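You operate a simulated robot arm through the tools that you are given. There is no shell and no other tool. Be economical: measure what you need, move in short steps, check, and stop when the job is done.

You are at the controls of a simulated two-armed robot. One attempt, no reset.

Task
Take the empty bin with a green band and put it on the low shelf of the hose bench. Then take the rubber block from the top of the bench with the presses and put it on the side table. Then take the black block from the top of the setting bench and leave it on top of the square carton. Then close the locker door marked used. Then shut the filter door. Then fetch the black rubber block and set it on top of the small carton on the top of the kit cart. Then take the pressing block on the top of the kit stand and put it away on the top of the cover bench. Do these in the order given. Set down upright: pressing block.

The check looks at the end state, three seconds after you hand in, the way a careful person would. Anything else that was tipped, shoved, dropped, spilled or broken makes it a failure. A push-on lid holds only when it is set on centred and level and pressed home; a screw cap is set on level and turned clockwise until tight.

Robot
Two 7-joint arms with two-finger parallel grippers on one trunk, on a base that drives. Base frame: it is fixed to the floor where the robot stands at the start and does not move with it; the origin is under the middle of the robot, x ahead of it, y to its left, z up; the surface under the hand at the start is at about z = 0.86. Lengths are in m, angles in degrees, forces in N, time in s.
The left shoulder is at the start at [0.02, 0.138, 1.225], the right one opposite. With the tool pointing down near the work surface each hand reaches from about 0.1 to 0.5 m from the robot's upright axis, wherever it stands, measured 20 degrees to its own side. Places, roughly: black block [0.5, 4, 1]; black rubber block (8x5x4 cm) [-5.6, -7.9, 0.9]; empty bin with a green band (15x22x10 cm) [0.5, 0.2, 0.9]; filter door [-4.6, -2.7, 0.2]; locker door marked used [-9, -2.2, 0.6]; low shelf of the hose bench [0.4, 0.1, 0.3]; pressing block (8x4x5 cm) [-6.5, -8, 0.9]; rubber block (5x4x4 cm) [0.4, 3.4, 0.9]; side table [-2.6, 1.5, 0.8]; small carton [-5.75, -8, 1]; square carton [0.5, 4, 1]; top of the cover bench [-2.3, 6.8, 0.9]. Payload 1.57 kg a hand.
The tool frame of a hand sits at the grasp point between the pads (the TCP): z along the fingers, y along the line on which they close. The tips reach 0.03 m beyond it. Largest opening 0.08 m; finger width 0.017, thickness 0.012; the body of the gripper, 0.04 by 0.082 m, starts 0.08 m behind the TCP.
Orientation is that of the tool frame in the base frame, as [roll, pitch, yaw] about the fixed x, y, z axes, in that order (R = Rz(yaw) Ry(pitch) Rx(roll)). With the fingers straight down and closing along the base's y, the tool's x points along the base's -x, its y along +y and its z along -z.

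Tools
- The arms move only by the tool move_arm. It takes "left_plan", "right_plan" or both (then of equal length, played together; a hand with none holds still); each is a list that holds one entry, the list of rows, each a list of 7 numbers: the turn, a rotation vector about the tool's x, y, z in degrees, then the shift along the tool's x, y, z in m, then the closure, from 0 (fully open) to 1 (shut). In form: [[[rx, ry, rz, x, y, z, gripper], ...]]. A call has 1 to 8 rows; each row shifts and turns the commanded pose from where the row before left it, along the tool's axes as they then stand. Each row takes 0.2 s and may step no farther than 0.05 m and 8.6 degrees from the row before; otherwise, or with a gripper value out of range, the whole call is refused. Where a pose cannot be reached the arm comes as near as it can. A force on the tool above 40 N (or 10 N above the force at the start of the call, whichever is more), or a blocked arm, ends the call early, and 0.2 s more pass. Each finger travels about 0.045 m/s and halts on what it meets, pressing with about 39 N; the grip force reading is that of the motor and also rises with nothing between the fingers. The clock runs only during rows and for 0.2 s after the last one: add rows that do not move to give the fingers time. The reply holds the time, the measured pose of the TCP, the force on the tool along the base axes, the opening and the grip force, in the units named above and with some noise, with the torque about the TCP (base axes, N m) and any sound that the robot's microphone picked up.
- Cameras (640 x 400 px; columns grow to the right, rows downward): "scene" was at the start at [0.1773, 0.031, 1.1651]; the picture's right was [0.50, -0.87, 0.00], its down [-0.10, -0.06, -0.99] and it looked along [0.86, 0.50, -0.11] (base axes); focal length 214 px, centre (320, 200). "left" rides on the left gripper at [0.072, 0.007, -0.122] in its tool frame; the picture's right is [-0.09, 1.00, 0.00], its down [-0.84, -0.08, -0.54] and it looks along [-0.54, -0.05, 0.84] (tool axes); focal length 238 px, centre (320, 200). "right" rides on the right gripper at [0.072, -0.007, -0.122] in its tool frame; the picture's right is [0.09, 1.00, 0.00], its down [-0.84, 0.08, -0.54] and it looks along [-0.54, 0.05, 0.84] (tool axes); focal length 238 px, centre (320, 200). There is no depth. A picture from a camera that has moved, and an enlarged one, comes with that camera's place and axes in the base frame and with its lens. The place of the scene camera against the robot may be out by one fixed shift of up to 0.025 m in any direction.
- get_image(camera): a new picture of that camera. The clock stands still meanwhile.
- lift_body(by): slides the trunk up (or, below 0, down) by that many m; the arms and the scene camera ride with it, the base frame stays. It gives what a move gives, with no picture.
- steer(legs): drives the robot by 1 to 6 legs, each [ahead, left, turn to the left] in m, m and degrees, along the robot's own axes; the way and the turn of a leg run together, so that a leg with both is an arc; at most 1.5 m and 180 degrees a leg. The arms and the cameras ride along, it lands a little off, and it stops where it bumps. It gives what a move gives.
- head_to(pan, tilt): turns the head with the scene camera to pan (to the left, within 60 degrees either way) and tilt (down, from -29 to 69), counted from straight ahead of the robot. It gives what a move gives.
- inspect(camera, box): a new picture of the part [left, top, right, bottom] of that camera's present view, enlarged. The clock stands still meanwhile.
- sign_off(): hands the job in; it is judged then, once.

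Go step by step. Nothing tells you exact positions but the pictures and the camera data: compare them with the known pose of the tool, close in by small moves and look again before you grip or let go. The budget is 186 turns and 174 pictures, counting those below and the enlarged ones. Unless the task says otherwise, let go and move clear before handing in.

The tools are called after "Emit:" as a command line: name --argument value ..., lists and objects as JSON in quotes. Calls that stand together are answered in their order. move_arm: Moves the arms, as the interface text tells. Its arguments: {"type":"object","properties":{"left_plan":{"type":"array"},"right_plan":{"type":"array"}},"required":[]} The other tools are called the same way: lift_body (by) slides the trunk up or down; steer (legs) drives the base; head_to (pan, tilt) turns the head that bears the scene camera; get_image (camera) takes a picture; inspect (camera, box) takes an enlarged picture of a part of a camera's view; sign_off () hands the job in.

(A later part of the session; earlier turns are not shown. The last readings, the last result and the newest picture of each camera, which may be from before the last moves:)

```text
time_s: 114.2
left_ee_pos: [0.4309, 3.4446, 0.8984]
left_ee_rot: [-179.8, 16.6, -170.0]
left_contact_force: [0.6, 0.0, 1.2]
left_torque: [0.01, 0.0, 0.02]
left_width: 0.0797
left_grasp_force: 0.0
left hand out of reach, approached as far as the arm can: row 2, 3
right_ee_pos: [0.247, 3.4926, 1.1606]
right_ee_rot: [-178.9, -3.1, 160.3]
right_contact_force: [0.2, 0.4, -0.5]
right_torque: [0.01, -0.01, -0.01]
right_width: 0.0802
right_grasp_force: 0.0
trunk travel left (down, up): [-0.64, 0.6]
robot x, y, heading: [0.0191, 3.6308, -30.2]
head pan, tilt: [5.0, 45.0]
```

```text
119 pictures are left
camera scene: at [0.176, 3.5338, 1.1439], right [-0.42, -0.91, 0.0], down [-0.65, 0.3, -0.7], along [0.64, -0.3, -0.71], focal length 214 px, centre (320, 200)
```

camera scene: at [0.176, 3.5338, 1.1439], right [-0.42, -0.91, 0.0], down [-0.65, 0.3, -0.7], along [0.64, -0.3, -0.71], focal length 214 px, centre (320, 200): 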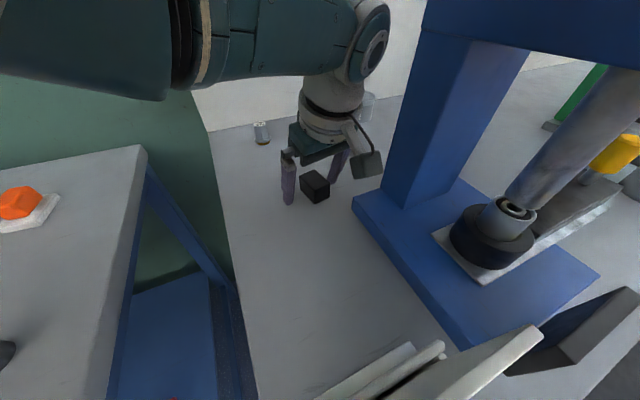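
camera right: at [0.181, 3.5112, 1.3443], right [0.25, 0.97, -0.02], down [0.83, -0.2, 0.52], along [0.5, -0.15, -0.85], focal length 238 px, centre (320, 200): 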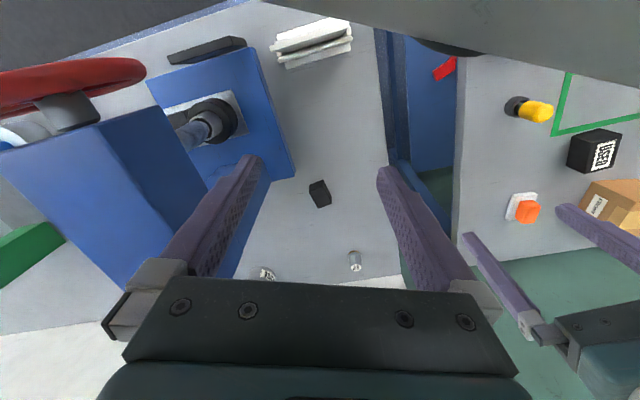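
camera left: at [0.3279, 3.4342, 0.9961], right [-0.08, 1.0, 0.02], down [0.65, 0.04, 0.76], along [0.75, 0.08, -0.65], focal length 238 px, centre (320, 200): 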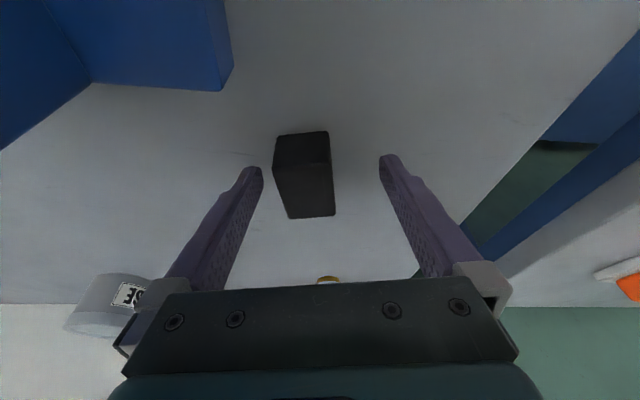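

The block is between the fingers. Closing.

Emit:
move_arm --left_plan '[[[0, 0, 0, 0, 0, 0, 0.3], [0, 0, 0, 0, 0, 0, 0.6], [0, 0, 0, 0, 0, 0, 1], [0, 0, 0, 0, 0, 0, 1], [0, 0, 0, 0, 0, 0, 1], [0, 0, 0, 0, 0, 0, 1]]]'

Emit:
lift_body --by 0.1

Emit:
get_image --camera "left"

```text
time_s: 115.5
left_ee_pos: [0.4319, 3.4449, 0.8999]
left_ee_rot: [-179.8, 16.5, -170.0]
left_contact_force: [0.1, -0.6, 1.5]
left_torque: [0.05, -0.06, 0.01]
left_width: 0.0341
left_grasp_force: 38.9
right_ee_pos: [0.2459, 3.4941, 1.159]
right_ee_rot: [-178.9, -3.2, 160.3]
right_contact_force: [-0.5, 0.2, -0.5]
right_torque: [-0.02, -0.02, 0.02]
right_width: 0.0802
right_grasp_force: 0.1
trunk travel left (down, up): [-0.64, 0.6]
robot x, y, heading: [0.0178, 3.6339, -29.9]
head pan, tilt: [5.0, 45.0]
```

```text
time_s: 116.9
left_ee_pos: [0.4315, 3.4455, 0.9986]
left_ee_rot: [-179.8, 16.6, -170.0]
left_contact_force: [0.1, 0.0, -1.0]
left_torque: [0.02, 0.0, 0.0]
left_width: 0.0337
left_grasp_force: 39.5
right_ee_pos: [0.2455, 3.4936, 1.2594]
right_ee_rot: [-178.9, -3.0, 160.2]
right_contact_force: [0.1, 0.4, -0.4]
right_torque: [0.01, 0.01, -0.02]
right_width: 0.08
right_grasp_force: 0.1
trunk travel left (down, up): [-0.74, 0.5]
robot x, y, heading: [0.0167, 3.6258, -29.9]
head pan, tilt: [5.0, 45.0]
```

```text
118 pictures are left
camera left: at [0.3279, 3.4343, 1.0961], right [-0.09, 1.0, 0.02], down [0.65, 0.04, 0.76], along [0.75, 0.08, -0.65], focal length 238 px, centre (320, 200)
```

left: 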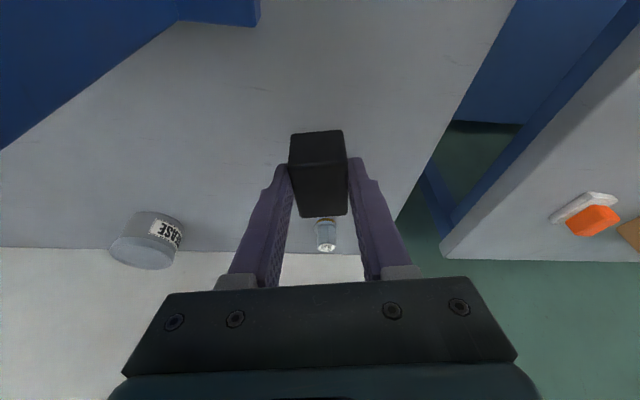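

The block is held (34 mm). I'll raise, back straight out from the bench, and turn towards the side table to look.

Emit:
lift_body --by 0.1

Emit:
steer --legs '[[-0.52, -0.3, 0], [0, 0, -104]]'

Emit:
head_to --pan 0 --tilt 15

Emit:
get_image --camera "scene"

```text
time_s: 118.2
left_ee_pos: [0.4312, 3.4445, 1.0974]
left_ee_rot: [-179.8, 16.6, -169.9]
left_contact_force: [0.1, 0.2, -0.7]
left_torque: [0.02, 0.01, 0.02]
left_width: 0.0342
left_grasp_force: 38.8
right_ee_pos: [0.2471, 3.492, 1.3595]
right_ee_rot: [-178.9, -3.1, 160.3]
right_contact_force: [0.8, 0.4, -0.2]
right_torque: [-0.01, 0.02, 0.01]
right_width: 0.0799
right_grasp_force: 0.1
trunk travel left (down, up): [-0.84, 0.4]
robot x, y, heading: [0.0196, 3.6324, -29.8]
head pan, tilt: [5.0, 45.0]
```

```text
time_s: 126.2
left_ee_pos: [-0.8952, 3.3086, 1.0984]
left_ee_rot: [-179.8, 16.5, 81.7]
left_contact_force: [-0.1, -0.3, -0.3]
left_torque: [0.0, 0.02, 0.06]
left_width: 0.0343
left_grasp_force: 38.5
right_ee_pos: [-0.7917, 3.4683, 1.3607]
right_ee_rot: [-178.8, -3.1, 51.9]
right_contact_force: [-0.2, -0.3, 0.1]
right_torque: [-0.05, 0.06, 0.05]
right_width: 0.08
right_grasp_force: 0.1
trunk travel left (down, up): [-0.84, 0.4]
robot x, y, heading: [-0.5909, 3.6403, -138.1]
head pan, tilt: [5.0, 45.0]
```

```text
time_s: 127.1
left_ee_pos: [-0.8964, 3.3046, 1.1013]
left_ee_rot: [-179.5, 16.9, 82.0]
left_contact_force: [-0.8, -0.6, -1.0]
left_torque: [-0.01, -0.01, -0.01]
left_width: 0.0339
left_grasp_force: 38.9
right_ee_pos: [-0.7902, 3.4691, 1.36]
right_ee_rot: [-178.8, -3.2, 51.9]
right_contact_force: [-0.7, 0.0, 0.2]
right_torque: [0.01, 0.03, 0.0]
right_width: 0.0801
right_grasp_force: 0.1
trunk travel left (down, up): [-0.84, 0.4]
robot x, y, heading: [-0.5843, 3.6422, -138.3]
head pan, tilt: [0.0, 15.0]
```

```text
117 pictures are left
camera scene: at [-0.7219, 3.5001, 1.3485], right [-0.71, 0.7, 0.0], down [0.47, 0.48, -0.74], along [-0.52, -0.53, -0.67], focal length 214 px, centre (320, 200)
```

scene: 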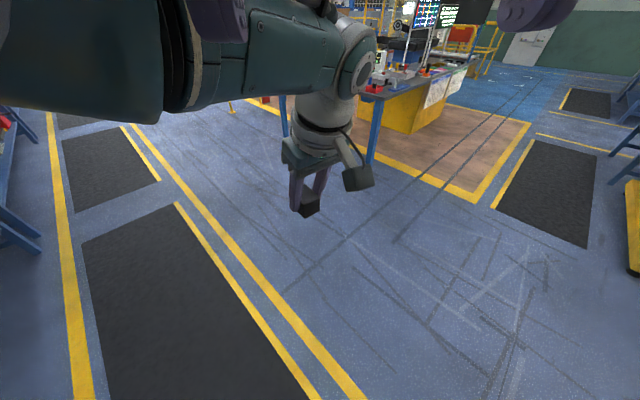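

The left forearm blocks the view. I'll move the left hand out to the left, then look again.

Emit:
move_arm --left_plan '[[[0, 0, 0, -0.0248, 0.0306, 0.0072, 1], [0, 0, 0, -0.0248, 0.0306, 0.0072, 1], [0, 0, 0, -0.0248, 0.0306, 0.0072, 1], [0, 0, 0, -0.0248, 0.0306, 0.0072, 1], [0, 0, 0, -0.0248, 0.0306, 0.0072, 1], [0, 0, 0, 0, 0, 0, 1]]]'

Emit:
head_to --pan 0 --tilt 12

Emit:
get_image --camera "scene"

```text
time_s: 128.5
left_ee_pos: [-0.7636, 3.1577, 1.1005]
left_ee_rot: [-179.8, 16.6, 81.6]
left_contact_force: [0.0, -0.8, -0.6]
left_torque: [0.01, 0.03, -0.01]
left_width: 0.0339
left_grasp_force: 38.8
right_ee_pos: [-0.7911, 3.4682, 1.36]
right_ee_rot: [-178.8, -3.2, 52.0]
right_contact_force: [0.6, -0.4, -0.5]
right_torque: [-0.03, 0.0, -0.02]
right_width: 0.0801
right_grasp_force: 0.0
trunk travel left (down, up): [-0.84, 0.4]
robot x, y, heading: [-0.5862, 3.6425, -138.3]
head pan, tilt: [0.0, 15.0]
```

```text
time_s: 129.1
left_ee_pos: [-0.7633, 3.1573, 1.0995]
left_ee_rot: [-179.8, 16.5, 81.6]
left_contact_force: [0.1, 0.9, -0.5]
left_torque: [0.02, 0.01, 0.0]
left_width: 0.0341
left_grasp_force: 38.9
right_ee_pos: [-0.7911, 3.468, 1.3585]
right_ee_rot: [-178.9, -3.1, 51.8]
right_contact_force: [0.2, -0.1, -0.4]
right_torque: [-0.04, 0.02, -0.03]
right_width: 0.0797
right_grasp_force: 0.0
trunk travel left (down, up): [-0.84, 0.4]
robot x, y, heading: [-0.5887, 3.6385, -138.4]
head pan, tilt: [0.0, 12.0]
```

```text
116 pictures are left
camera scene: at [-0.733, 3.4976, 1.3961], right [-0.67, 0.75, 0.0], down [0.16, 0.14, -0.98], along [-0.73, -0.65, -0.21], focal length 214 px, centre (320, 200)
```

scene: 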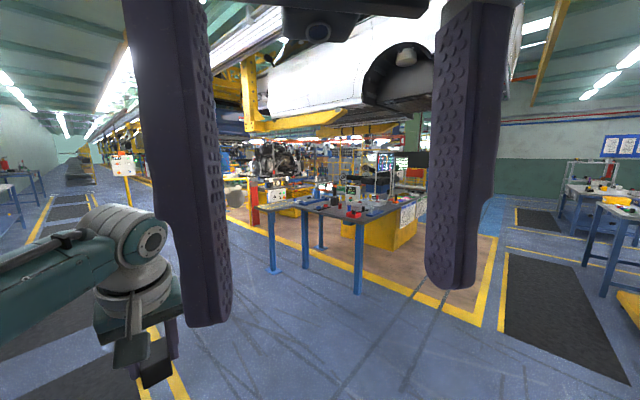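

The side table should be near (301, 200) in this picture. I'll enlarge there.

Emit:
inspect --camera "scene" --box '[230, 160, 430, 285]'

```text
3.20 times, centred on (330, 222) of scene
camera zoom: at [-0.733, 3.4976, 1.3961], right [-0.67, 0.75, 0.0], down [0.16, 0.14, -0.98], along [-0.73, -0.65, -0.21], focal length 686 px, centre (288, 128)
```

zoom: 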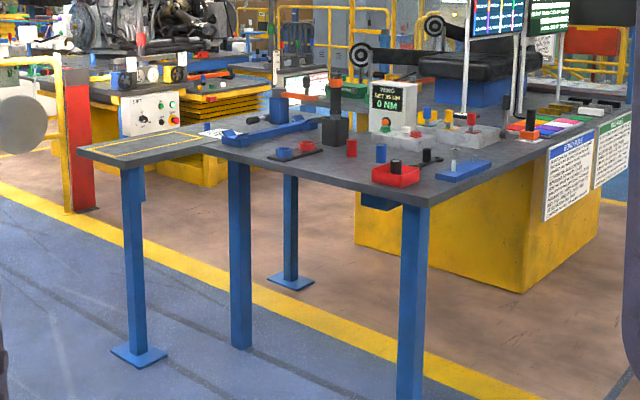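

The small leaf with a yellow outlined rectangle, at about (-2.3, 1.5), looks like the side table. I'll move the right hand out of the view and drive closer.

Emit:
move_arm --right_plan '[[[0, 0, 0, 0, -0.045, 0.02, 0], [0, 0, 0, 0, -0.045, 0.03, 0], [0, 0, 0, 0, -0.045, 0.03, 0], [0, 0, 0, 0, -0.02, 0.03, 0], [0, 0, 0, 0, 0, 0, 0]]]'

Emit:
steer --legs '[[1.2, 0, 0]]'

Emit:
head_to --pan 0 --tilt 25

Emit:
get_image --camera "scene"

```text
refused: row 2 steps farther than a row can; nothing moved
```

```text
time_s: 135.2
left_ee_pos: [-1.6672, 2.367, 1.0999]
left_ee_rot: [-179.8, 16.5, 81.0]
left_contact_force: [-0.6, 0.2, -1.0]
left_torque: [-0.01, -0.02, 0.02]
left_width: 0.0339
left_grasp_force: 39.2
right_ee_pos: [-1.6918, 2.6781, 1.3587]
right_ee_rot: [-178.9, -3.2, 51.4]
right_contact_force: [-0.5, 1.0, 0.4]
right_torque: [-0.04, 0.0, 0.0]
right_width: 0.0802
right_grasp_force: 0.0
trunk travel left (down, up): [-0.84, 0.4]
robot x, y, heading: [-1.486, 2.8492, -139.0]
head pan, tilt: [0.0, 12.0]
```

```text
time_s: 136.0
left_ee_pos: [-1.6674, 2.3658, 1.1001]
left_ee_rot: [-179.8, 16.4, 81.0]
left_contact_force: [-0.6, 1.0, -0.7]
left_torque: [0.03, -0.02, 0.02]
left_width: 0.034
left_grasp_force: 39.0
right_ee_pos: [-1.6926, 2.6777, 1.3605]
right_ee_rot: [-178.9, -3.3, 51.3]
right_contact_force: [-0.3, 0.6, 0.4]
right_torque: [-0.02, 0.01, 0.02]
right_width: 0.0798
right_grasp_force: 0.1
trunk travel left (down, up): [-0.84, 0.4]
robot x, y, heading: [-1.4854, 2.8458, -139.0]
head pan, tilt: [0.0, 25.0]
```

```text
114 pictures are left
camera scene: at [-1.633, 2.7066, 1.375], right [-0.66, 0.75, 0.0], down [0.32, 0.28, -0.91], along [-0.68, -0.6, -0.42], focal length 214 px, centre (320, 200)
```

scene: 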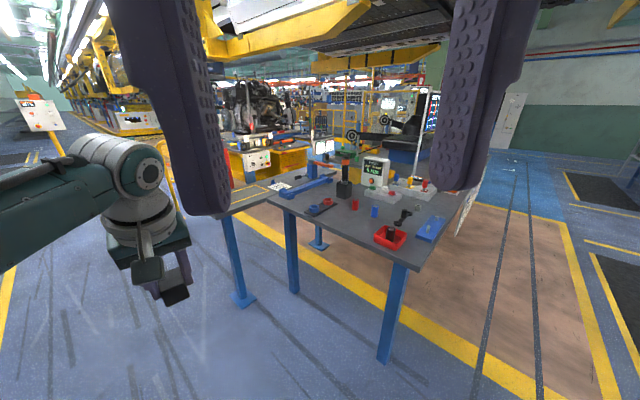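

I'll move to the east side of the leaf and face it squarely (heading 180°).

Emit:
steer --legs '[[0.886, 1.02, 0], [0, 0, -41]]'

Emit:
head_to --pan 0 --tilt 40

Emit:
get_image --camera "scene"

```text
time_s: 144.7
left_ee_pos: [-1.9272, 1.2477, 1.1]
left_ee_rot: [-179.8, 16.5, 39.3]
left_contact_force: [0.2, -0.1, -0.6]
left_torque: [-0.05, 0.02, -0.02]
left_width: 0.0342
left_grasp_force: 38.6
right_ee_pos: [-1.7375, 1.4958, 1.3592]
right_ee_rot: [-178.9, -3.3, 9.8]
right_contact_force: [-0.1, 0.2, 0.2]
right_torque: [0.0, -0.04, 0.0]
right_width: 0.0798
right_grasp_force: 0.1
trunk travel left (down, up): [-0.84, 0.4]
robot x, y, heading: [-1.4717, 1.4827, 179.7]
head pan, tilt: [0.0, 25.0]
```

```text
time_s: 145.4
left_ee_pos: [-1.9268, 1.2473, 1.0995]
left_ee_rot: [-179.9, 16.6, 39.5]
left_contact_force: [-0.3, 0.4, -0.1]
left_torque: [-0.01, 0.0, -0.03]
left_width: 0.0339
left_grasp_force: 39.5
right_ee_pos: [-1.738, 1.495, 1.3591]
right_ee_rot: [-178.7, -3.4, 9.7]
right_contact_force: [0.1, -0.5, 0.2]
right_torque: [0.05, 0.01, -0.01]
right_width: 0.0802
right_grasp_force: 0.1
trunk travel left (down, up): [-0.84, 0.4]
robot x, y, heading: [-1.473, 1.4858, 179.5]
head pan, tilt: [0.0, 40.0]
```

```text
113 pictures are left
camera scene: at [-1.659, 1.4722, 1.3517], right [0.01, 1.0, 0.0], down [0.64, -0.01, -0.77], along [-0.77, 0.01, -0.64], focal length 214 px, centre (320, 200)
```

scene: 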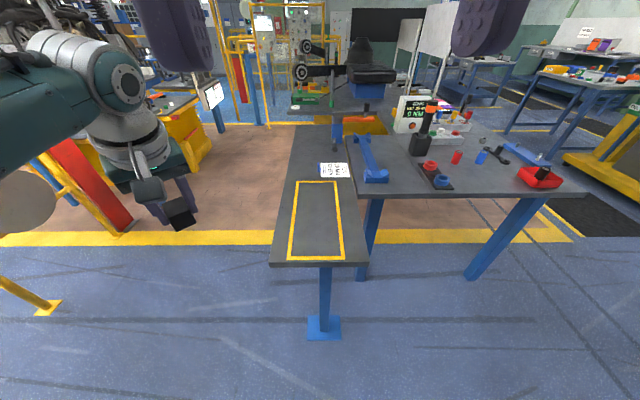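

This strip, x from -2.0 to -3.0 and y 1.34–1.60, matches the side table's place. I'll drive so the left hand is over its near part and lower somewhat.

Emit:
steer --legs '[[0.18, -0.22, 0.5]]'

Emit:
lift_body --by -0.12

Emit:
head_to --pan 25 --tilt 45

Emit:
get_image --camera "scene"

Emit:
get_image --camera "left"

```text
time_s: 147.4
left_ee_pos: [-2.102, 1.4633, 1.0996]
left_ee_rot: [-179.9, 16.6, 40.4]
left_contact_force: [-0.1, 0.5, -1.7]
left_torque: [0.02, -0.01, 0.01]
left_width: 0.0341
left_grasp_force: 39.0
right_ee_pos: [-1.9165, 1.7147, 1.3588]
right_ee_rot: [-178.8, -3.2, 10.8]
right_contact_force: [1.0, 0.8, -0.2]
right_torque: [0.03, 0.0, -0.01]
right_width: 0.08
right_grasp_force: 0.0
trunk travel left (down, up): [-0.84, 0.4]
robot x, y, heading: [-1.6504, 1.71, -179.5]
head pan, tilt: [0.0, 40.0]
```

```text
time_s: 148.9
left_ee_pos: [-2.1011, 1.4635, 0.9782]
left_ee_rot: [-179.9, 16.5, 40.4]
left_contact_force: [-0.2, 1.1, -1.0]
left_torque: [-0.04, 0.01, 0.02]
left_width: 0.034
left_grasp_force: 39.0
right_ee_pos: [-1.9161, 1.7147, 1.2392]
right_ee_rot: [-178.9, -3.3, 10.8]
right_contact_force: [-1.2, 1.0, 0.5]
right_torque: [-0.02, -0.01, -0.03]
right_width: 0.0801
right_grasp_force: 0.0
trunk travel left (down, up): [-0.72, 0.52]
robot x, y, heading: [-1.6475, 1.7096, -180.0]
head pan, tilt: [0.0, 40.0]
```

```text
time_s: 149.8
left_ee_pos: [-2.1003, 1.4619, 0.9789]
left_ee_rot: [-179.8, 16.5, 40.3]
left_contact_force: [0.5, -0.4, -1.1]
left_torque: [-0.04, -0.01, -0.05]
left_width: 0.0342
left_grasp_force: 39.2
right_ee_pos: [-1.9179, 1.7143, 1.2389]
right_ee_rot: [-178.7, -3.3, 10.7]
right_contact_force: [-0.1, -0.6, -0.5]
right_torque: [-0.01, -0.01, 0.02]
right_width: 0.0798
right_grasp_force: 0.0
trunk travel left (down, up): [-0.72, 0.52]
robot x, y, heading: [-1.6532, 1.7101, -179.6]
head pan, tilt: [25.0, 45.0]
```

```text
112 pictures are left
camera scene: at [-1.8254, 1.6586, 1.2244], right [-0.43, 0.9, 0.0], down [0.64, 0.3, -0.71], along [-0.64, -0.3, -0.71], focal length 214 px, centre (320, 200)
```

scene: 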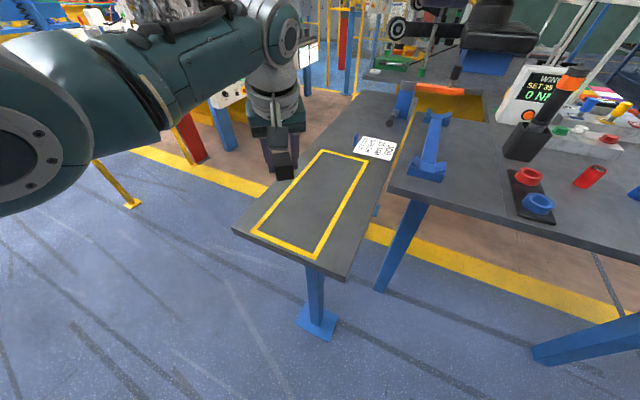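

```text
111 pictures are left
camera left: at [-2.0183, 1.5249, 1.0769], right [0.58, -0.82, 0.02], down [-0.54, -0.36, 0.76], along [-0.61, -0.45, -0.65], focal length 238 px, centre (320, 200)
```

left: 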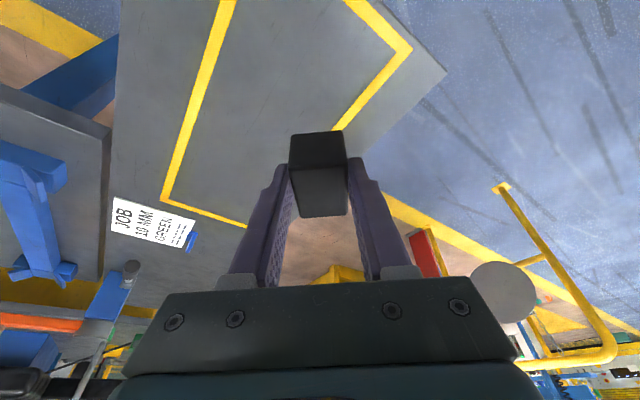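

The table top works out at z ≈ 0.80 and the block hangs over the middle of its outlined area. I'll lower with the trunk, then in small steps.

Emit:
lift_body --by -0.115

Emit:
get_image --camera "left"

Emit:
get_image --camera "scene"

```text
time_s: 151.3
left_ee_pos: [-2.1018, 1.4625, 0.8637]
left_ee_rot: [-179.7, 16.5, 40.4]
left_contact_force: [0.7, 0.2, 0.3]
left_torque: [-0.02, 0.0, 0.02]
left_width: 0.034
left_grasp_force: 38.7
right_ee_pos: [-1.9159, 1.7153, 1.1247]
right_ee_rot: [-178.7, -3.3, 10.8]
right_contact_force: [-0.2, -0.2, 0.7]
right_torque: [0.03, 0.0, 0.0]
right_width: 0.0802
right_grasp_force: 0.1
trunk travel left (down, up): [-0.605, 0.635]
robot x, y, heading: [-1.6505, 1.7099, -179.7]
head pan, tilt: [25.0, 45.0]
```

```text
110 pictures are left
camera left: at [-2.0183, 1.5249, 0.962], right [0.58, -0.82, 0.02], down [-0.54, -0.36, 0.76], along [-0.61, -0.45, -0.65], focal length 238 px, centre (320, 200)
```

left: 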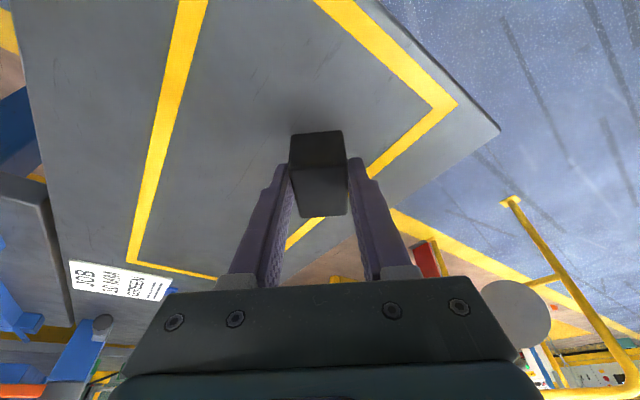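

```text
109 pictures are left
camera scene: at [-1.8254, 1.6585, 1.1094], right [-0.43, 0.9, 0.0], down [0.64, 0.3, -0.71], along [-0.64, -0.3, -0.71], focal length 214 px, centre (320, 200)
```

scene: 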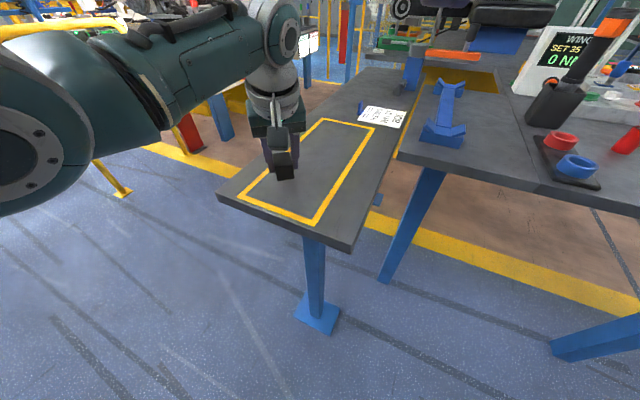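

Emit:
move_arm --left_plan '[[[0, 0, 0, 0.002, 0, 0.0067, 1], [0, 0, 0, 0.0011, 0, 0.0038, 1], [0, 0, 0, 0.0009, 0, 0.0029, 1], [0, 0, 0, 0.0009, 0, 0.0029, 1], [0, 0, 0, 0.0006, 0, 0.0019, 1], [0, 0, 0, 0, 0, 0, 1]]]'

```text
time_s: 152.7
left_ee_pos: [-2.0994, 1.4608, 0.8459]
left_ee_rot: [-179.8, 16.4, 40.3]
left_contact_force: [0.1, -0.8, -1.0]
left_torque: [-0.01, 0.02, 0.02]
left_width: 0.034
left_grasp_force: 39.0
right_ee_pos: [-1.9158, 1.7152, 1.1248]
right_ee_rot: [-178.9, -3.3, 10.8]
right_contact_force: [-0.5, 0.7, -0.4]
right_torque: [0.0, 0.01, 0.0]
right_width: 0.0797
right_grasp_force: 0.2
trunk travel left (down, up): [-0.605, 0.635]
robot x, y, heading: [-1.6519, 1.7115, -179.8]
head pan, tilt: [25.0, 45.0]
```

Emit:
move_arm --left_plan '[[[0, 0, 0, 0.0006, 0, 0.002, 1], [0, 0, 0, 0.0006, 0, 0.002, 1], [0, 0, 0, 0.0006, 0, 0.002, 1], [0, 0, 0, 0.0006, 0, 0.002, 1], [0, 0, 0, 0.0006, 0, 0.002, 1], [0, 0, 0, 0, 0, 0, 1]]]'

Emit:
get_image --camera "left"

```text
time_s: 153.8
left_ee_pos: [-2.1021, 1.4636, 0.8392]
left_ee_rot: [-179.8, 16.7, 40.4]
left_contact_force: [10.4, 0.9, 17.1]
left_torque: [-0.1, -0.45, 0.09]
left_width: 0.034
left_grasp_force: 38.4
right_ee_pos: [-1.9156, 1.7134, 1.1241]
right_ee_rot: [-178.9, -3.3, 10.8]
right_contact_force: [-0.2, -0.8, -0.3]
right_torque: [-0.01, 0.0, -0.01]
right_width: 0.08
right_grasp_force: 0.2
trunk travel left (down, up): [-0.605, 0.635]
robot x, y, heading: [-1.6525, 1.7095, -179.6]
head pan, tilt: [25.0, 45.0]
stopped in row 5 (left hand): the force on the tool passed its limit at 45 N (the readings are from after the stop); the commanded pose is now the measured one
```

```text
108 pictures are left
camera left: at [-2.018, 1.5247, 0.9363], right [0.58, -0.82, 0.02], down [-0.54, -0.36, 0.76], along [-0.61, -0.45, -0.65], focal length 238 px, centre (320, 200)
```

left: 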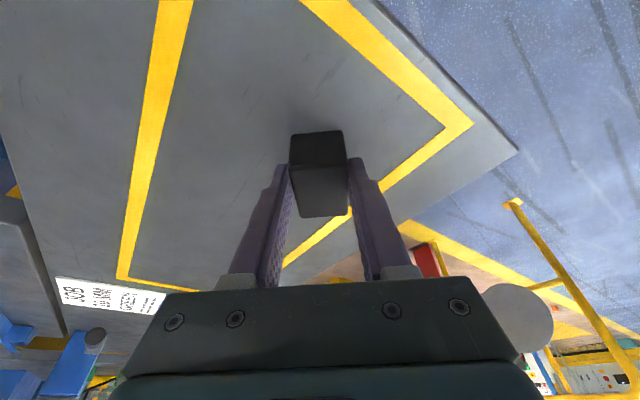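

Touchdown. I'll ease up 1 mm, open and retreat.

Emit:
move_arm --left_plan '[[[0, 0, 0, -0.0003, 0, -0.001, 1], [0, 0, 0, 0, 0, 0, 0.3], [0, 0, 0, 0, 0, 0, 0.2], [0, 0, 0, 0, 0, 0, 0.2], [0, 0, 0, 0, 0, -0.03, 0.2], [0, 0, 0, 0, 0, -0.04, 0.2], [0, 0, 0, 0, 0, -0.04, 0.2], [0, 0, 0, 0, 0, -0.04, 0.1]]]'

Emit:
lift_body --by 0.2

Emit:
get_image --camera "left"

```text
time_s: 155.6
left_ee_pos: [-2.0684, 1.4921, 0.9858]
left_ee_rot: [-179.7, 16.5, 40.4]
left_contact_force: [0.5, -0.2, 1.2]
left_torque: [0.02, -0.01, 0.0]
left_width: 0.0719
left_grasp_force: 0.1
right_ee_pos: [-1.9167, 1.7157, 1.1238]
right_ee_rot: [-178.8, -3.4, 10.9]
right_contact_force: [0.1, 0.2, -0.8]
right_torque: [0.0, 0.0, -0.05]
right_width: 0.08
right_grasp_force: 0.1
trunk travel left (down, up): [-0.605, 0.635]
robot x, y, heading: [-1.6516, 1.7108, -179.7]
head pan, tilt: [25.0, 45.0]
```

```text
time_s: 157.8
left_ee_pos: [-2.0696, 1.4915, 1.186]
left_ee_rot: [-179.7, 16.7, 40.4]
left_contact_force: [0.0, -1.1, 0.0]
left_torque: [0.01, 0.0, 0.04]
left_width: 0.072
left_grasp_force: 0.0
right_ee_pos: [-1.9164, 1.7143, 1.3241]
right_ee_rot: [-178.8, -3.3, 10.8]
right_contact_force: [0.6, 0.8, 0.0]
right_torque: [-0.01, 0.01, 0.03]
right_width: 0.0801
right_grasp_force: 0.0
trunk travel left (down, up): [-0.805, 0.435]
robot x, y, heading: [-1.6487, 1.7104, -179.4]
head pan, tilt: [25.0, 45.0]
```

```text
107 pictures are left
camera left: at [-1.9857, 1.5529, 1.2824], right [0.58, -0.82, 0.02], down [-0.54, -0.36, 0.76], along [-0.61, -0.45, -0.65], focal length 238 px, centre (320, 200)
```

left: 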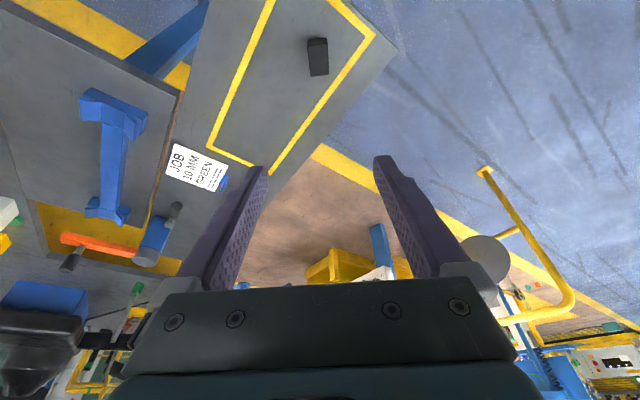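

The rubber block stands on the side table. Next is the black block by the square carton: I'll back out, turn round and drive to the setting bench.

Emit:
steer --legs '[[-0.25, 0, 0], [0, 0, 179.4], [0, 1.4, 0], [0.85, 1.0, 0]]'

Emit:
head_to --pan 0 --tilt 25

Emit:
get_image --camera "scene"

```text
time_s: 179.9
left_ee_pos: [-0.3597, 4.4125, 1.1854]
left_ee_rot: [-179.7, 16.6, -135.9]
left_contact_force: [0.4, -0.7, 0.4]
left_torque: [0.01, 0.0, 0.03]
left_width: 0.0721
left_grasp_force: 0.0
right_ee_pos: [-0.4956, 4.1797, 1.3241]
right_ee_rot: [-178.7, -3.2, -165.3]
right_contact_force: [-0.2, -0.2, 0.2]
right_torque: [0.01, 0.02, 0.02]
right_width: 0.0798
right_grasp_force: 0.0
trunk travel left (down, up): [-0.805, 0.435]
robot x, y, heading: [-0.7633, 4.1662, 4.2]
head pan, tilt: [25.0, 45.0]
```

```text
time_s: 180.8
left_ee_pos: [-0.3576, 4.4124, 1.1853]
left_ee_rot: [-179.7, 16.7, -135.8]
left_contact_force: [0.6, -0.2, 0.4]
left_torque: [0.02, 0.03, 0.02]
left_width: 0.0721
left_grasp_force: 0.2
right_ee_pos: [-0.4955, 4.1798, 1.3254]
right_ee_rot: [-178.7, -3.2, -165.3]
right_contact_force: [-0.2, 0.1, 1.5]
right_torque: [0.03, 0.01, 0.02]
right_width: 0.0802
right_grasp_force: 0.0
trunk travel left (down, up): [-0.805, 0.435]
robot x, y, heading: [-0.7625, 4.1678, 4.3]
head pan, tilt: [0.0, 25.0]
```

```text
106 pictures are left
camera scene: at [-0.573, 4.1656, 1.3399], right [0.08, -1.0, 0.0], down [-0.42, -0.03, -0.91], along [0.9, 0.07, -0.42], focal length 214 px, centre (320, 200)
```

scene: 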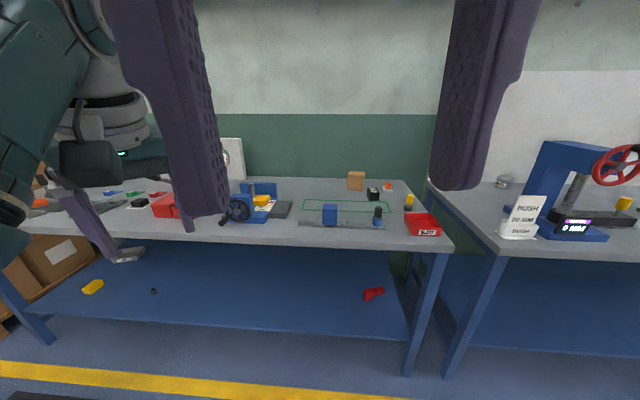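

The black cube is at about (0.5, 3.96) with the carton behind it at about (0.6, 4.05). I'll drive up to work with the right hand.

Emit:
steer --legs '[[0, 0, -4.2], [0.72, -0.07, 0]]'

Emit:
head_to --pan -10 --tilt 40

Emit:
get_image --camera "scene"

Emit:
get_image --camera "right"

```text
time_s: 185.1
left_ee_pos: [0.3629, 4.3198, 1.1849]
left_ee_rot: [-179.6, 16.7, -139.6]
left_contact_force: [-0.2, 0.6, -0.2]
left_torque: [0.04, 0.01, 0.01]
left_width: 0.0721
left_grasp_force: 0.0
right_ee_pos: [0.2115, 4.0949, 1.3246]
right_ee_rot: [-178.7, -3.3, -169.0]
right_contact_force: [0.3, 0.1, -0.6]
right_torque: [0.01, 0.05, -0.02]
right_width: 0.0797
right_grasp_force: 0.1
trunk travel left (down, up): [-0.805, 0.435]
robot x, y, heading: [-0.0547, 4.0978, 0.8]
head pan, tilt: [0.0, 25.0]
```

```text
time_s: 185.9
left_ee_pos: [0.3624, 4.3188, 1.1865]
left_ee_rot: [-179.8, 16.8, -139.5]
left_contact_force: [-0.9, 0.1, 0.3]
left_torque: [0.01, 0.03, -0.01]
left_width: 0.0718
left_grasp_force: 0.0
right_ee_pos: [0.2113, 4.0945, 1.3242]
right_ee_rot: [-178.7, -3.3, -169.1]
right_contact_force: [0.4, -0.7, -0.1]
right_torque: [0.01, 0.0, -0.01]
right_width: 0.08
right_grasp_force: 0.1
trunk travel left (down, up): [-0.805, 0.435]
robot x, y, heading: [-0.0566, 4.0977, 0.7]
head pan, tilt: [-10.0, 40.0]
```

```text
105 pictures are left
camera scene: at [0.1253, 4.0713, 1.3167], right [-0.16, -0.99, 0.0], down [-0.63, 0.1, -0.77], along [0.76, -0.12, -0.64], focal length 214 px, centre (320, 200)
```

scene: 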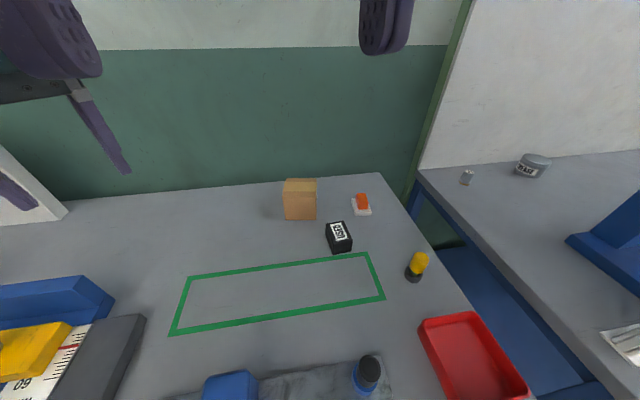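

```text
104 pictures are left
camera right: at [0.1477, 4.078, 1.4514], right [-0.28, 0.96, -0.02], down [0.83, 0.25, 0.49], along [0.48, 0.13, -0.87], focal length 238 px, centre (320, 200)
```

right: 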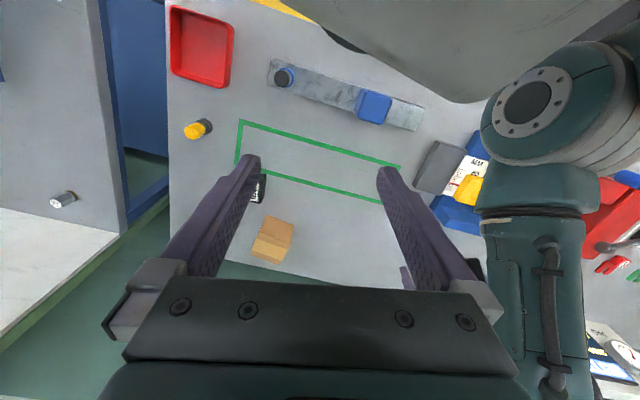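

I'll move closer and enlarge the cube and carton to get sizes and yaw.

Emit:
steer --legs '[[0.08, 0.03, -0.8]]'

Emit:
inspect --camera "scene" --box '[260, 150, 420, 290]'

Emit:
inspect --camera "right" --box '[230, 90, 350, 290]'

```text
time_s: 186.9
left_ee_pos: [0.4457, 4.3427, 1.1854]
left_ee_rot: [-179.8, 16.6, -140.5]
left_contact_force: [0.7, -1.2, -0.1]
left_torque: [0.0, -0.01, -0.01]
left_width: 0.0721
left_grasp_force: 0.1
right_ee_pos: [0.2897, 4.1217, 1.3242]
right_ee_rot: [-178.8, -3.3, -170.0]
right_contact_force: [-0.5, -0.2, -0.3]
right_torque: [-0.01, 0.0, -0.03]
right_width: 0.0798
right_grasp_force: 0.0
trunk travel left (down, up): [-0.805, 0.435]
robot x, y, heading: [0.0252, 4.1279, -0.3]
head pan, tilt: [-10.0, 40.0]
```

```text
2.86 times, centred on (340, 220) of scene
camera zoom: at [0.2045, 4.0992, 1.3166], right [-0.18, -0.98, 0.0], down [-0.63, 0.11, -0.77], along [0.75, -0.14, -0.64], focal length 613 px, centre (263, 143)
```

zoom: 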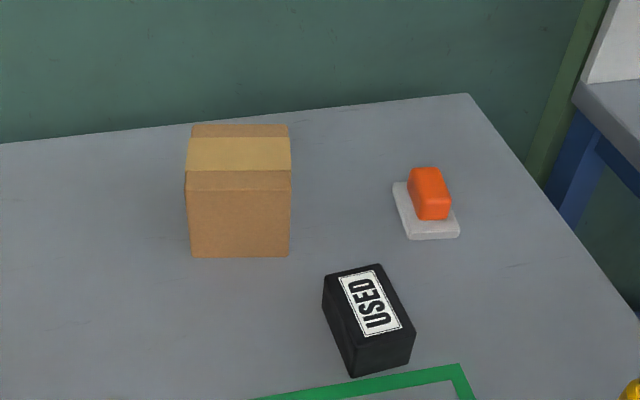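

```text
2.00 times, centred on (290, 190) of right
camera zoom: at [0.2268, 4.1056, 1.4513], right [-0.27, 0.96, -0.02], down [0.84, 0.24, 0.49], along [0.48, 0.12, -0.87], focal length 477 px, centre (380, 220)
```

zoom: 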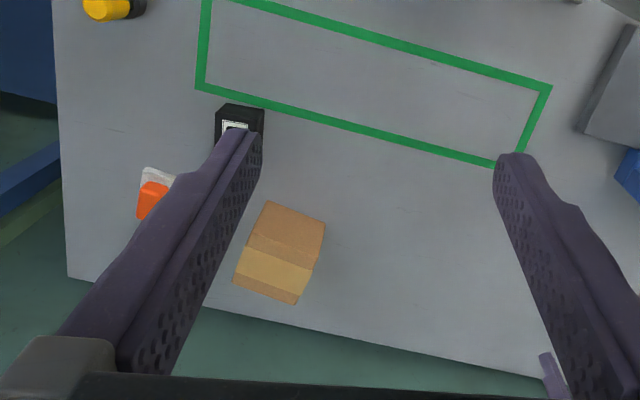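

The block is about 6.6×5×4.5 cm at (0.476, 3.963), yaw ≈ 4°; the carton top is centred about (0.61, 4.045) at z ≈ 0.97. I'll pitch the right tool 40° forward and raise the left hand out of the way.

Emit:
move_arm --right_plan '[[[0, -8, 0, 0, 0, 0, 0], [0, -8, 0, 0, 0, 0, 0], [0, -8, 0, 0, 0, 0, 0], [0, -8, 0, 0, 0, 0, 0], [0, -8, 0, 0, 0, 0, 0], [0, -3, 6, 0, 0, 0, 0], [0, 0, 0, 0, 0, 0, 0]]]' --left_plan '[[[0, 0, 0, 0, 0, -0.04, 0], [0, 0, 0, 0, 0, -0.04, 0], [0, 0, 0, 0, 0, -0.04, 0], [0, 0, 0, 0, 0, -0.04, 0], [0, 0, 0, 0, 0, 0, 0], [0, 0, 0, 0, 0, 0, 0], [0, 0, 0, 0, 0, 0, 0]]]'

Emit:
lift_body --by -0.15

Emit:
get_image --camera "right"

```text
time_s: 187.7
left_ee_pos: [0.4632, 4.3398, 1.2668]
left_ee_rot: [-179.7, 16.6, -140.4]
left_contact_force: [0.0, 0.4, 0.1]
left_torque: [-0.01, -0.02, 0.02]
left_width: 0.0801
left_grasp_force: 0.1
left hand out of reach, approached as far as the arm can: row 2, 3
right_ee_pos: [0.2864, 4.1212, 1.3081]
right_ee_rot: [-178.4, 14.0, -170.0]
right_contact_force: [20.3, -8.5, 19.9]
right_torque: [0.59, 4.78, 1.44]
right_width: 0.0798
right_grasp_force: 0.0
trunk travel left (down, up): [-0.805, 0.435]
robot x, y, heading: [0.0227, 4.1312, -0.5]
head pan, tilt: [-10.0, 40.0]
stopped in row 3 (right hand): the force on the tool passed its limit at 161 N (the readings are from after the stop); the commanded pose is now the measured one
```

```text
time_s: 188.4
left_ee_pos: [0.4632, 4.3393, 1.2374]
left_ee_rot: [-179.7, 16.6, -140.5]
left_contact_force: [0.2, 0.7, 0.5]
left_torque: [0.04, 0.02, 0.02]
left_width: 0.0801
left_grasp_force: 0.0
right_ee_pos: [0.2871, 4.1207, 1.2776]
right_ee_rot: [-178.6, 14.0, -170.1]
right_contact_force: [9.8, -3.5, 9.5]
right_torque: [0.23, 2.18, 0.55]
right_width: 0.08
right_grasp_force: 0.0
trunk travel left (down, up): [-0.775, 0.465]
robot x, y, heading: [0.0232, 4.1286, -0.4]
head pan, tilt: [-10.0, 40.0]
stopped: the force on the tool passed its limit at 41 N (the readings are from after the stop); the commanded pose is now the measured one
```

```text
101 pictures are left
camera right: at [0.1895, 4.0999, 1.3796], right [-0.25, 0.97, -0.05], down [0.66, 0.21, 0.73], along [0.71, 0.15, -0.69], focal length 238 px, centre (320, 200)
```

right: 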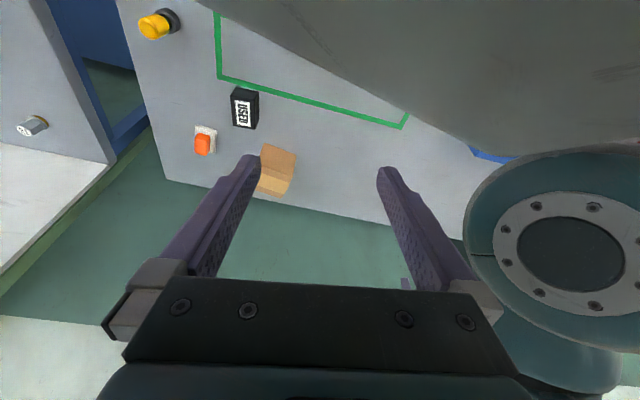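

The right gripper is touching the robot's own head. I'll move it forward and to the right first, then finish the tilt.

Emit:
move_arm --right_plan '[[[0, 0, 0, -0.026, -0.03, 0.006, 0], [0, 0, 0, -0.026, -0.03, 0.006, 0], [0, 0, 0, -0.026, -0.03, 0.006, 0], [0, 0, 0, -0.02, -0.03, 0.006, 0], [0, -8, 0, 0, 0, 0, 0], [0, -8, 0, 0, 0, 0, 0], [0, -8, 3, 0, 0, 0, 0], [0, -2, 3, 0, 0, 0, 0]]]'

Emit:
lift_body --by -0.15

Emit:
get_image --camera "right"

Emit:
get_image --camera "scene"

```text
time_s: 190.2
left_ee_pos: [0.4631, 4.3413, 1.2369]
left_ee_rot: [-179.6, 16.6, -140.4]
left_contact_force: [-0.4, 0.6, 0.4]
left_torque: [-0.02, -0.01, -0.01]
left_width: 0.08
left_grasp_force: 0.1
right_ee_pos: [0.4069, 4.0198, 1.2822]
right_ee_rot: [177.0, 40.5, -177.2]
right_contact_force: [-0.6, 0.6, 0.4]
right_torque: [0.0, 0.02, -0.01]
right_width: 0.08
right_grasp_force: 0.1
trunk travel left (down, up): [-0.775, 0.465]
robot x, y, heading: [0.022, 4.1305, -0.4]
head pan, tilt: [-10.0, 40.0]
```

```text
time_s: 191.9
left_ee_pos: [0.4616, 4.3401, 1.086]
left_ee_rot: [-179.7, 16.7, -140.4]
left_contact_force: [-0.3, 0.1, -0.6]
left_torque: [0.03, 0.04, 0.02]
left_width: 0.0798
left_grasp_force: 0.1
right_ee_pos: [0.4083, 4.0194, 1.1307]
right_ee_rot: [177.3, 40.0, -177.0]
right_contact_force: [0.0, -0.2, -0.7]
right_torque: [0.01, 0.0, 0.02]
right_width: 0.0799
right_grasp_force: 0.1
trunk travel left (down, up): [-0.625, 0.615]
robot x, y, heading: [0.024, 4.1284, -0.2]
head pan, tilt: [-10.0, 40.0]
```

```text
100 pictures are left
camera right: at [0.2753, 3.9994, 1.179], right [-0.15, 0.99, -0.02], down [0.29, 0.07, 0.96], along [0.95, 0.14, -0.29], focal length 238 px, centre (320, 200)
```

right: 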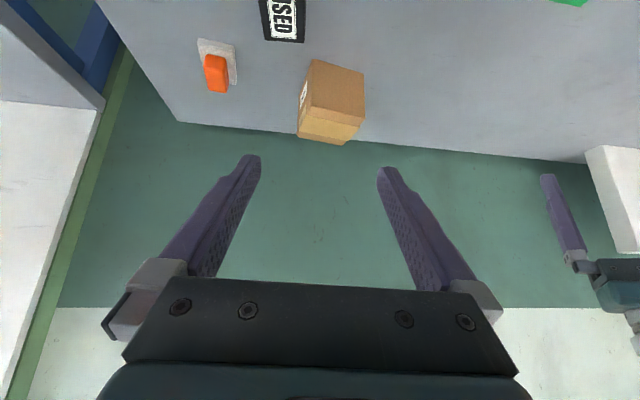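

```text
99 pictures are left
camera scene: at [0.2045, 4.0992, 1.1371], right [-0.18, -0.98, 0.0], down [-0.63, 0.11, -0.77], along [0.75, -0.14, -0.64], focal length 214 px, centre (320, 200)
```

scene: 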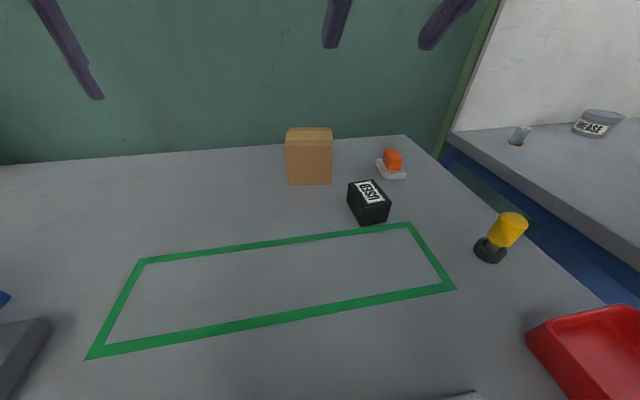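

Emit:
inspect --camera "right" --box '[240, 0, 400, 160]'

```text
2.50 times, centred on (320, 80) of right
camera zoom: at [0.2753, 3.9994, 1.179], right [-0.15, 0.99, -0.02], down [0.29, 0.07, 0.96], along [0.95, 0.14, -0.29], focal length 596 px, centre (320, 500)
```

zoom: 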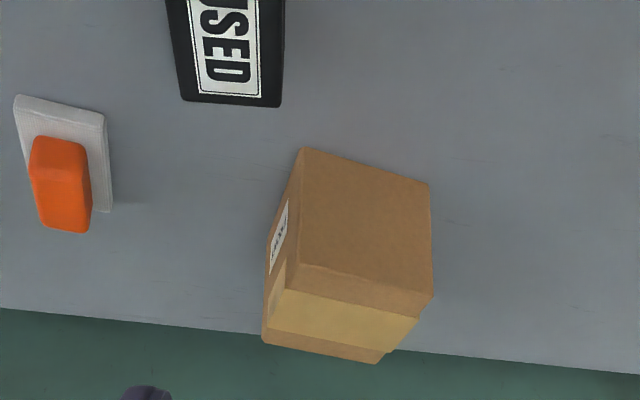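

Combining both cameras: block centre ≈ (0.472, 3.983), carton top centre ≈ (0.616, 4.061) at z ≈ 0.948, about 8.8 cm square. I'll approach the block.

Emit:
move_arm --right_plan '[[[3, 0, -2, 0.024, -0.0093, 0.028, 0], [0, 0, 0, 0.024, -0.0093, 0.028, 0], [0, 0, 0, 0.024, -0.0093, 0.028, 0], [0, 0, 0, 0.024, -0.0093, 0.028, 0], [0, 0, 0, 0, 0, 0, 0]]]'

Emit:
get_image --camera "right"

Emit:
get_image --camera "scene"

```text
time_s: 193.1
left_ee_pos: [0.4628, 4.3402, 1.0871]
left_ee_rot: [-179.7, 16.6, -140.3]
left_contact_force: [-0.2, 0.1, 0.8]
left_torque: [0.0, 0.0, -0.02]
left_width: 0.0798
left_grasp_force: 0.0
right_ee_pos: [0.4119, 3.9805, 0.9822]
right_ee_rot: [-178.1, 40.1, -174.4]
right_contact_force: [0.4, -0.4, -0.6]
right_torque: [-0.01, 0.03, -0.03]
right_width: 0.0797
right_grasp_force: 0.0
trunk travel left (down, up): [-0.625, 0.615]
robot x, y, heading: [0.0264, 4.1297, -0.2]
head pan, tilt: [-10.0, 40.0]
```

```text
97 pictures are left
camera right: at [0.2786, 3.9643, 1.0296], right [-0.15, 0.99, -0.08], down [0.28, 0.12, 0.95], along [0.95, 0.12, -0.3], focal length 238 px, centre (320, 200)
```

right: 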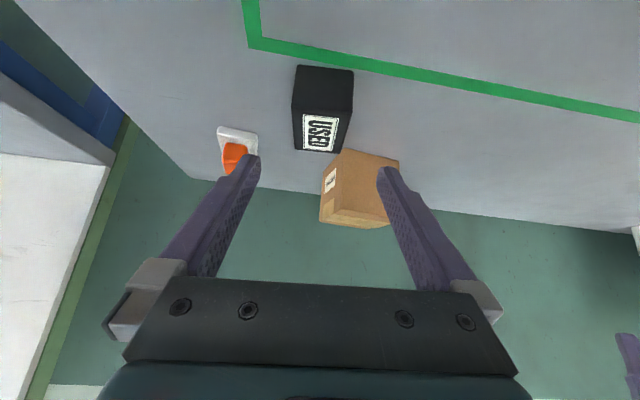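

```text
96 pictures are left
camera scene: at [0.2045, 4.0993, 1.137], right [-0.18, -0.98, 0.0], down [-0.63, 0.11, -0.77], along [0.75, -0.14, -0.64], focal length 214 px, centre (320, 200)
```

scene: 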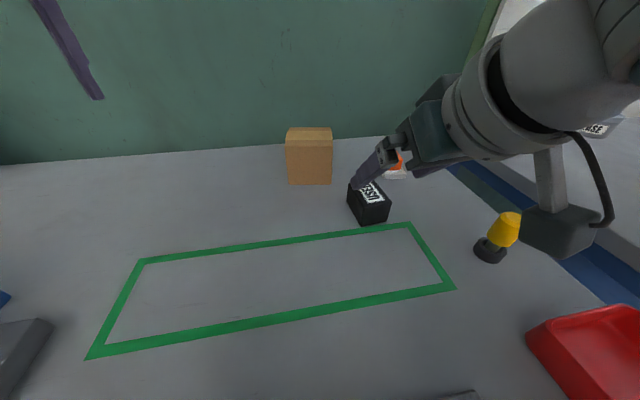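

Aligned. I'll slide the fingers down around the block.

Emit:
move_arm --right_plan '[[[-2, 0, 0, 0.0033, -0.0008, 0.0262, 0], [0, 0, 0, 0.0033, -0.0008, 0.0262, 0], [0, 0, 0, 0.0033, -0.0008, 0.0262, 0], [0, 0, 0, 0.0033, -0.0008, 0.0262, 0], [0, 0, 0, 0, 0, 0, 0]]]'

Emit:
get_image --camera "right"

```text
time_s: 194.3
left_ee_pos: [0.4632, 4.3402, 1.0875]
left_ee_rot: [-179.7, 16.6, -140.3]
left_contact_force: [0.3, 0.2, -0.7]
left_torque: [-0.01, 0.01, -0.02]
left_width: 0.08
left_grasp_force: 0.0
right_ee_pos: [0.4669, 3.9831, 0.8952]
right_ee_rot: [179.8, 40.1, -174.5]
right_contact_force: [0.3, -0.9, -0.9]
right_torque: [-0.01, 0.01, 0.02]
right_width: 0.0798
right_grasp_force: 0.0
trunk travel left (down, up): [-0.625, 0.615]
robot x, y, heading: [0.0223, 4.1311, -0.6]
head pan, tilt: [-10.0, 40.0]
```

```text
95 pictures are left
camera right: at [0.3339, 3.9626, 0.9428], right [-0.17, 0.98, -0.06], down [0.28, 0.1, 0.95], along [0.94, 0.15, -0.3], focal length 238 px, centre (320, 200)
```

right: 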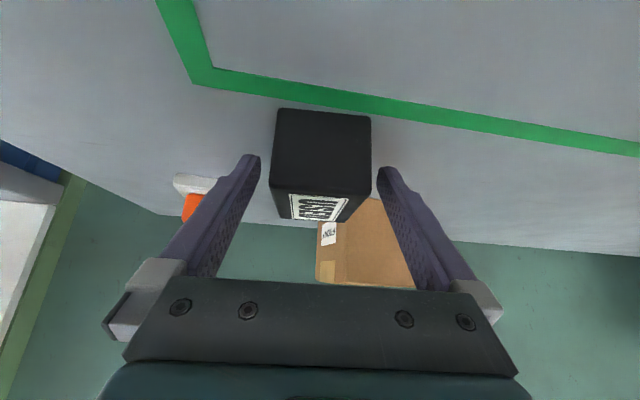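

Emit:
move_arm --right_plan '[[[0, 0, 0, 0, 0, 0, 0.4], [0, 0, 0, 0, 0, 0, 0.8], [0, 0, 0, 0, 0, 0, 1], [0, 0, 0, 0, 0, 0, 1], [0, 0, 0, 0, 0, 0, 1]]]'

Emit:
lift_body --by 0.14

Emit:
get_image --camera "right"

Emit:
get_image --camera "scene"

```text
time_s: 195.5
left_ee_pos: [0.4634, 4.3399, 1.0873]
left_ee_rot: [-179.7, 16.5, -140.4]
left_contact_force: [0.2, -0.2, 0.1]
left_torque: [-0.03, -0.04, 0.02]
left_width: 0.0798
left_grasp_force: 0.1
right_ee_pos: [0.4667, 3.9834, 0.8951]
right_ee_rot: [180.0, 40.1, -174.4]
right_contact_force: [0.1, -1.6, -0.5]
right_torque: [-0.08, -0.1, -0.06]
right_width: 0.0497
right_grasp_force: 38.7
trunk travel left (down, up): [-0.625, 0.615]
robot x, y, heading: [0.0227, 4.1313, -0.4]
head pan, tilt: [-10.0, 40.0]
```

```text
time_s: 197.2
left_ee_pos: [0.4631, 4.3398, 1.2278]
left_ee_rot: [-179.7, 16.6, -140.4]
left_contact_force: [0.5, -0.5, 0.0]
left_torque: [0.04, -0.03, -0.03]
left_width: 0.08
left_grasp_force: 0.0
right_ee_pos: [0.4657, 3.9823, 1.0349]
right_ee_rot: [179.8, 40.0, -174.4]
right_contact_force: [0.5, -0.1, -1.6]
right_torque: [0.04, 0.03, 0.02]
right_width: 0.0497
right_grasp_force: 39.0
trunk travel left (down, up): [-0.765, 0.475]
robot x, y, heading: [0.0229, 4.1309, -0.4]
head pan, tilt: [-10.0, 40.0]
```

```text
94 pictures are left
camera right: at [0.3335, 3.9626, 1.083], right [-0.17, 0.98, -0.06], down [0.28, 0.1, 0.95], along [0.94, 0.14, -0.3], focal length 238 px, centre (320, 200)
```

right: 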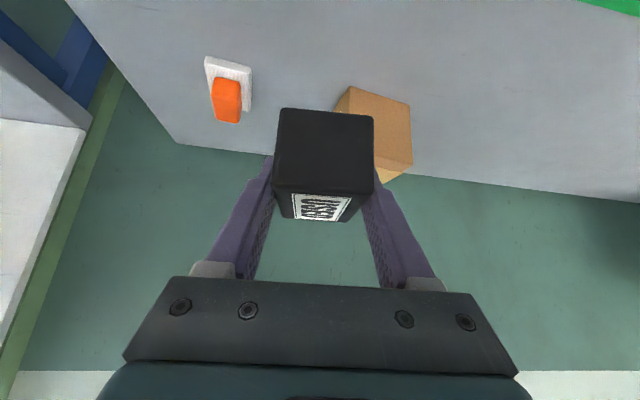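

```text
93 pictures are left
camera scene: at [0.2043, 4.0993, 1.2769], right [-0.18, -0.98, 0.0], down [-0.63, 0.11, -0.77], along [0.75, -0.14, -0.64], focal length 214 px, centre (320, 200)
```

scene: 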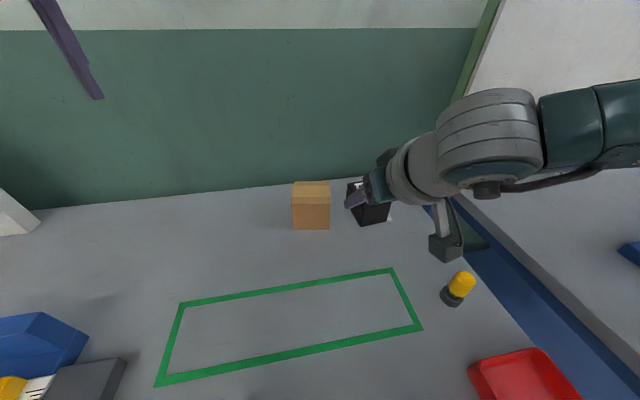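

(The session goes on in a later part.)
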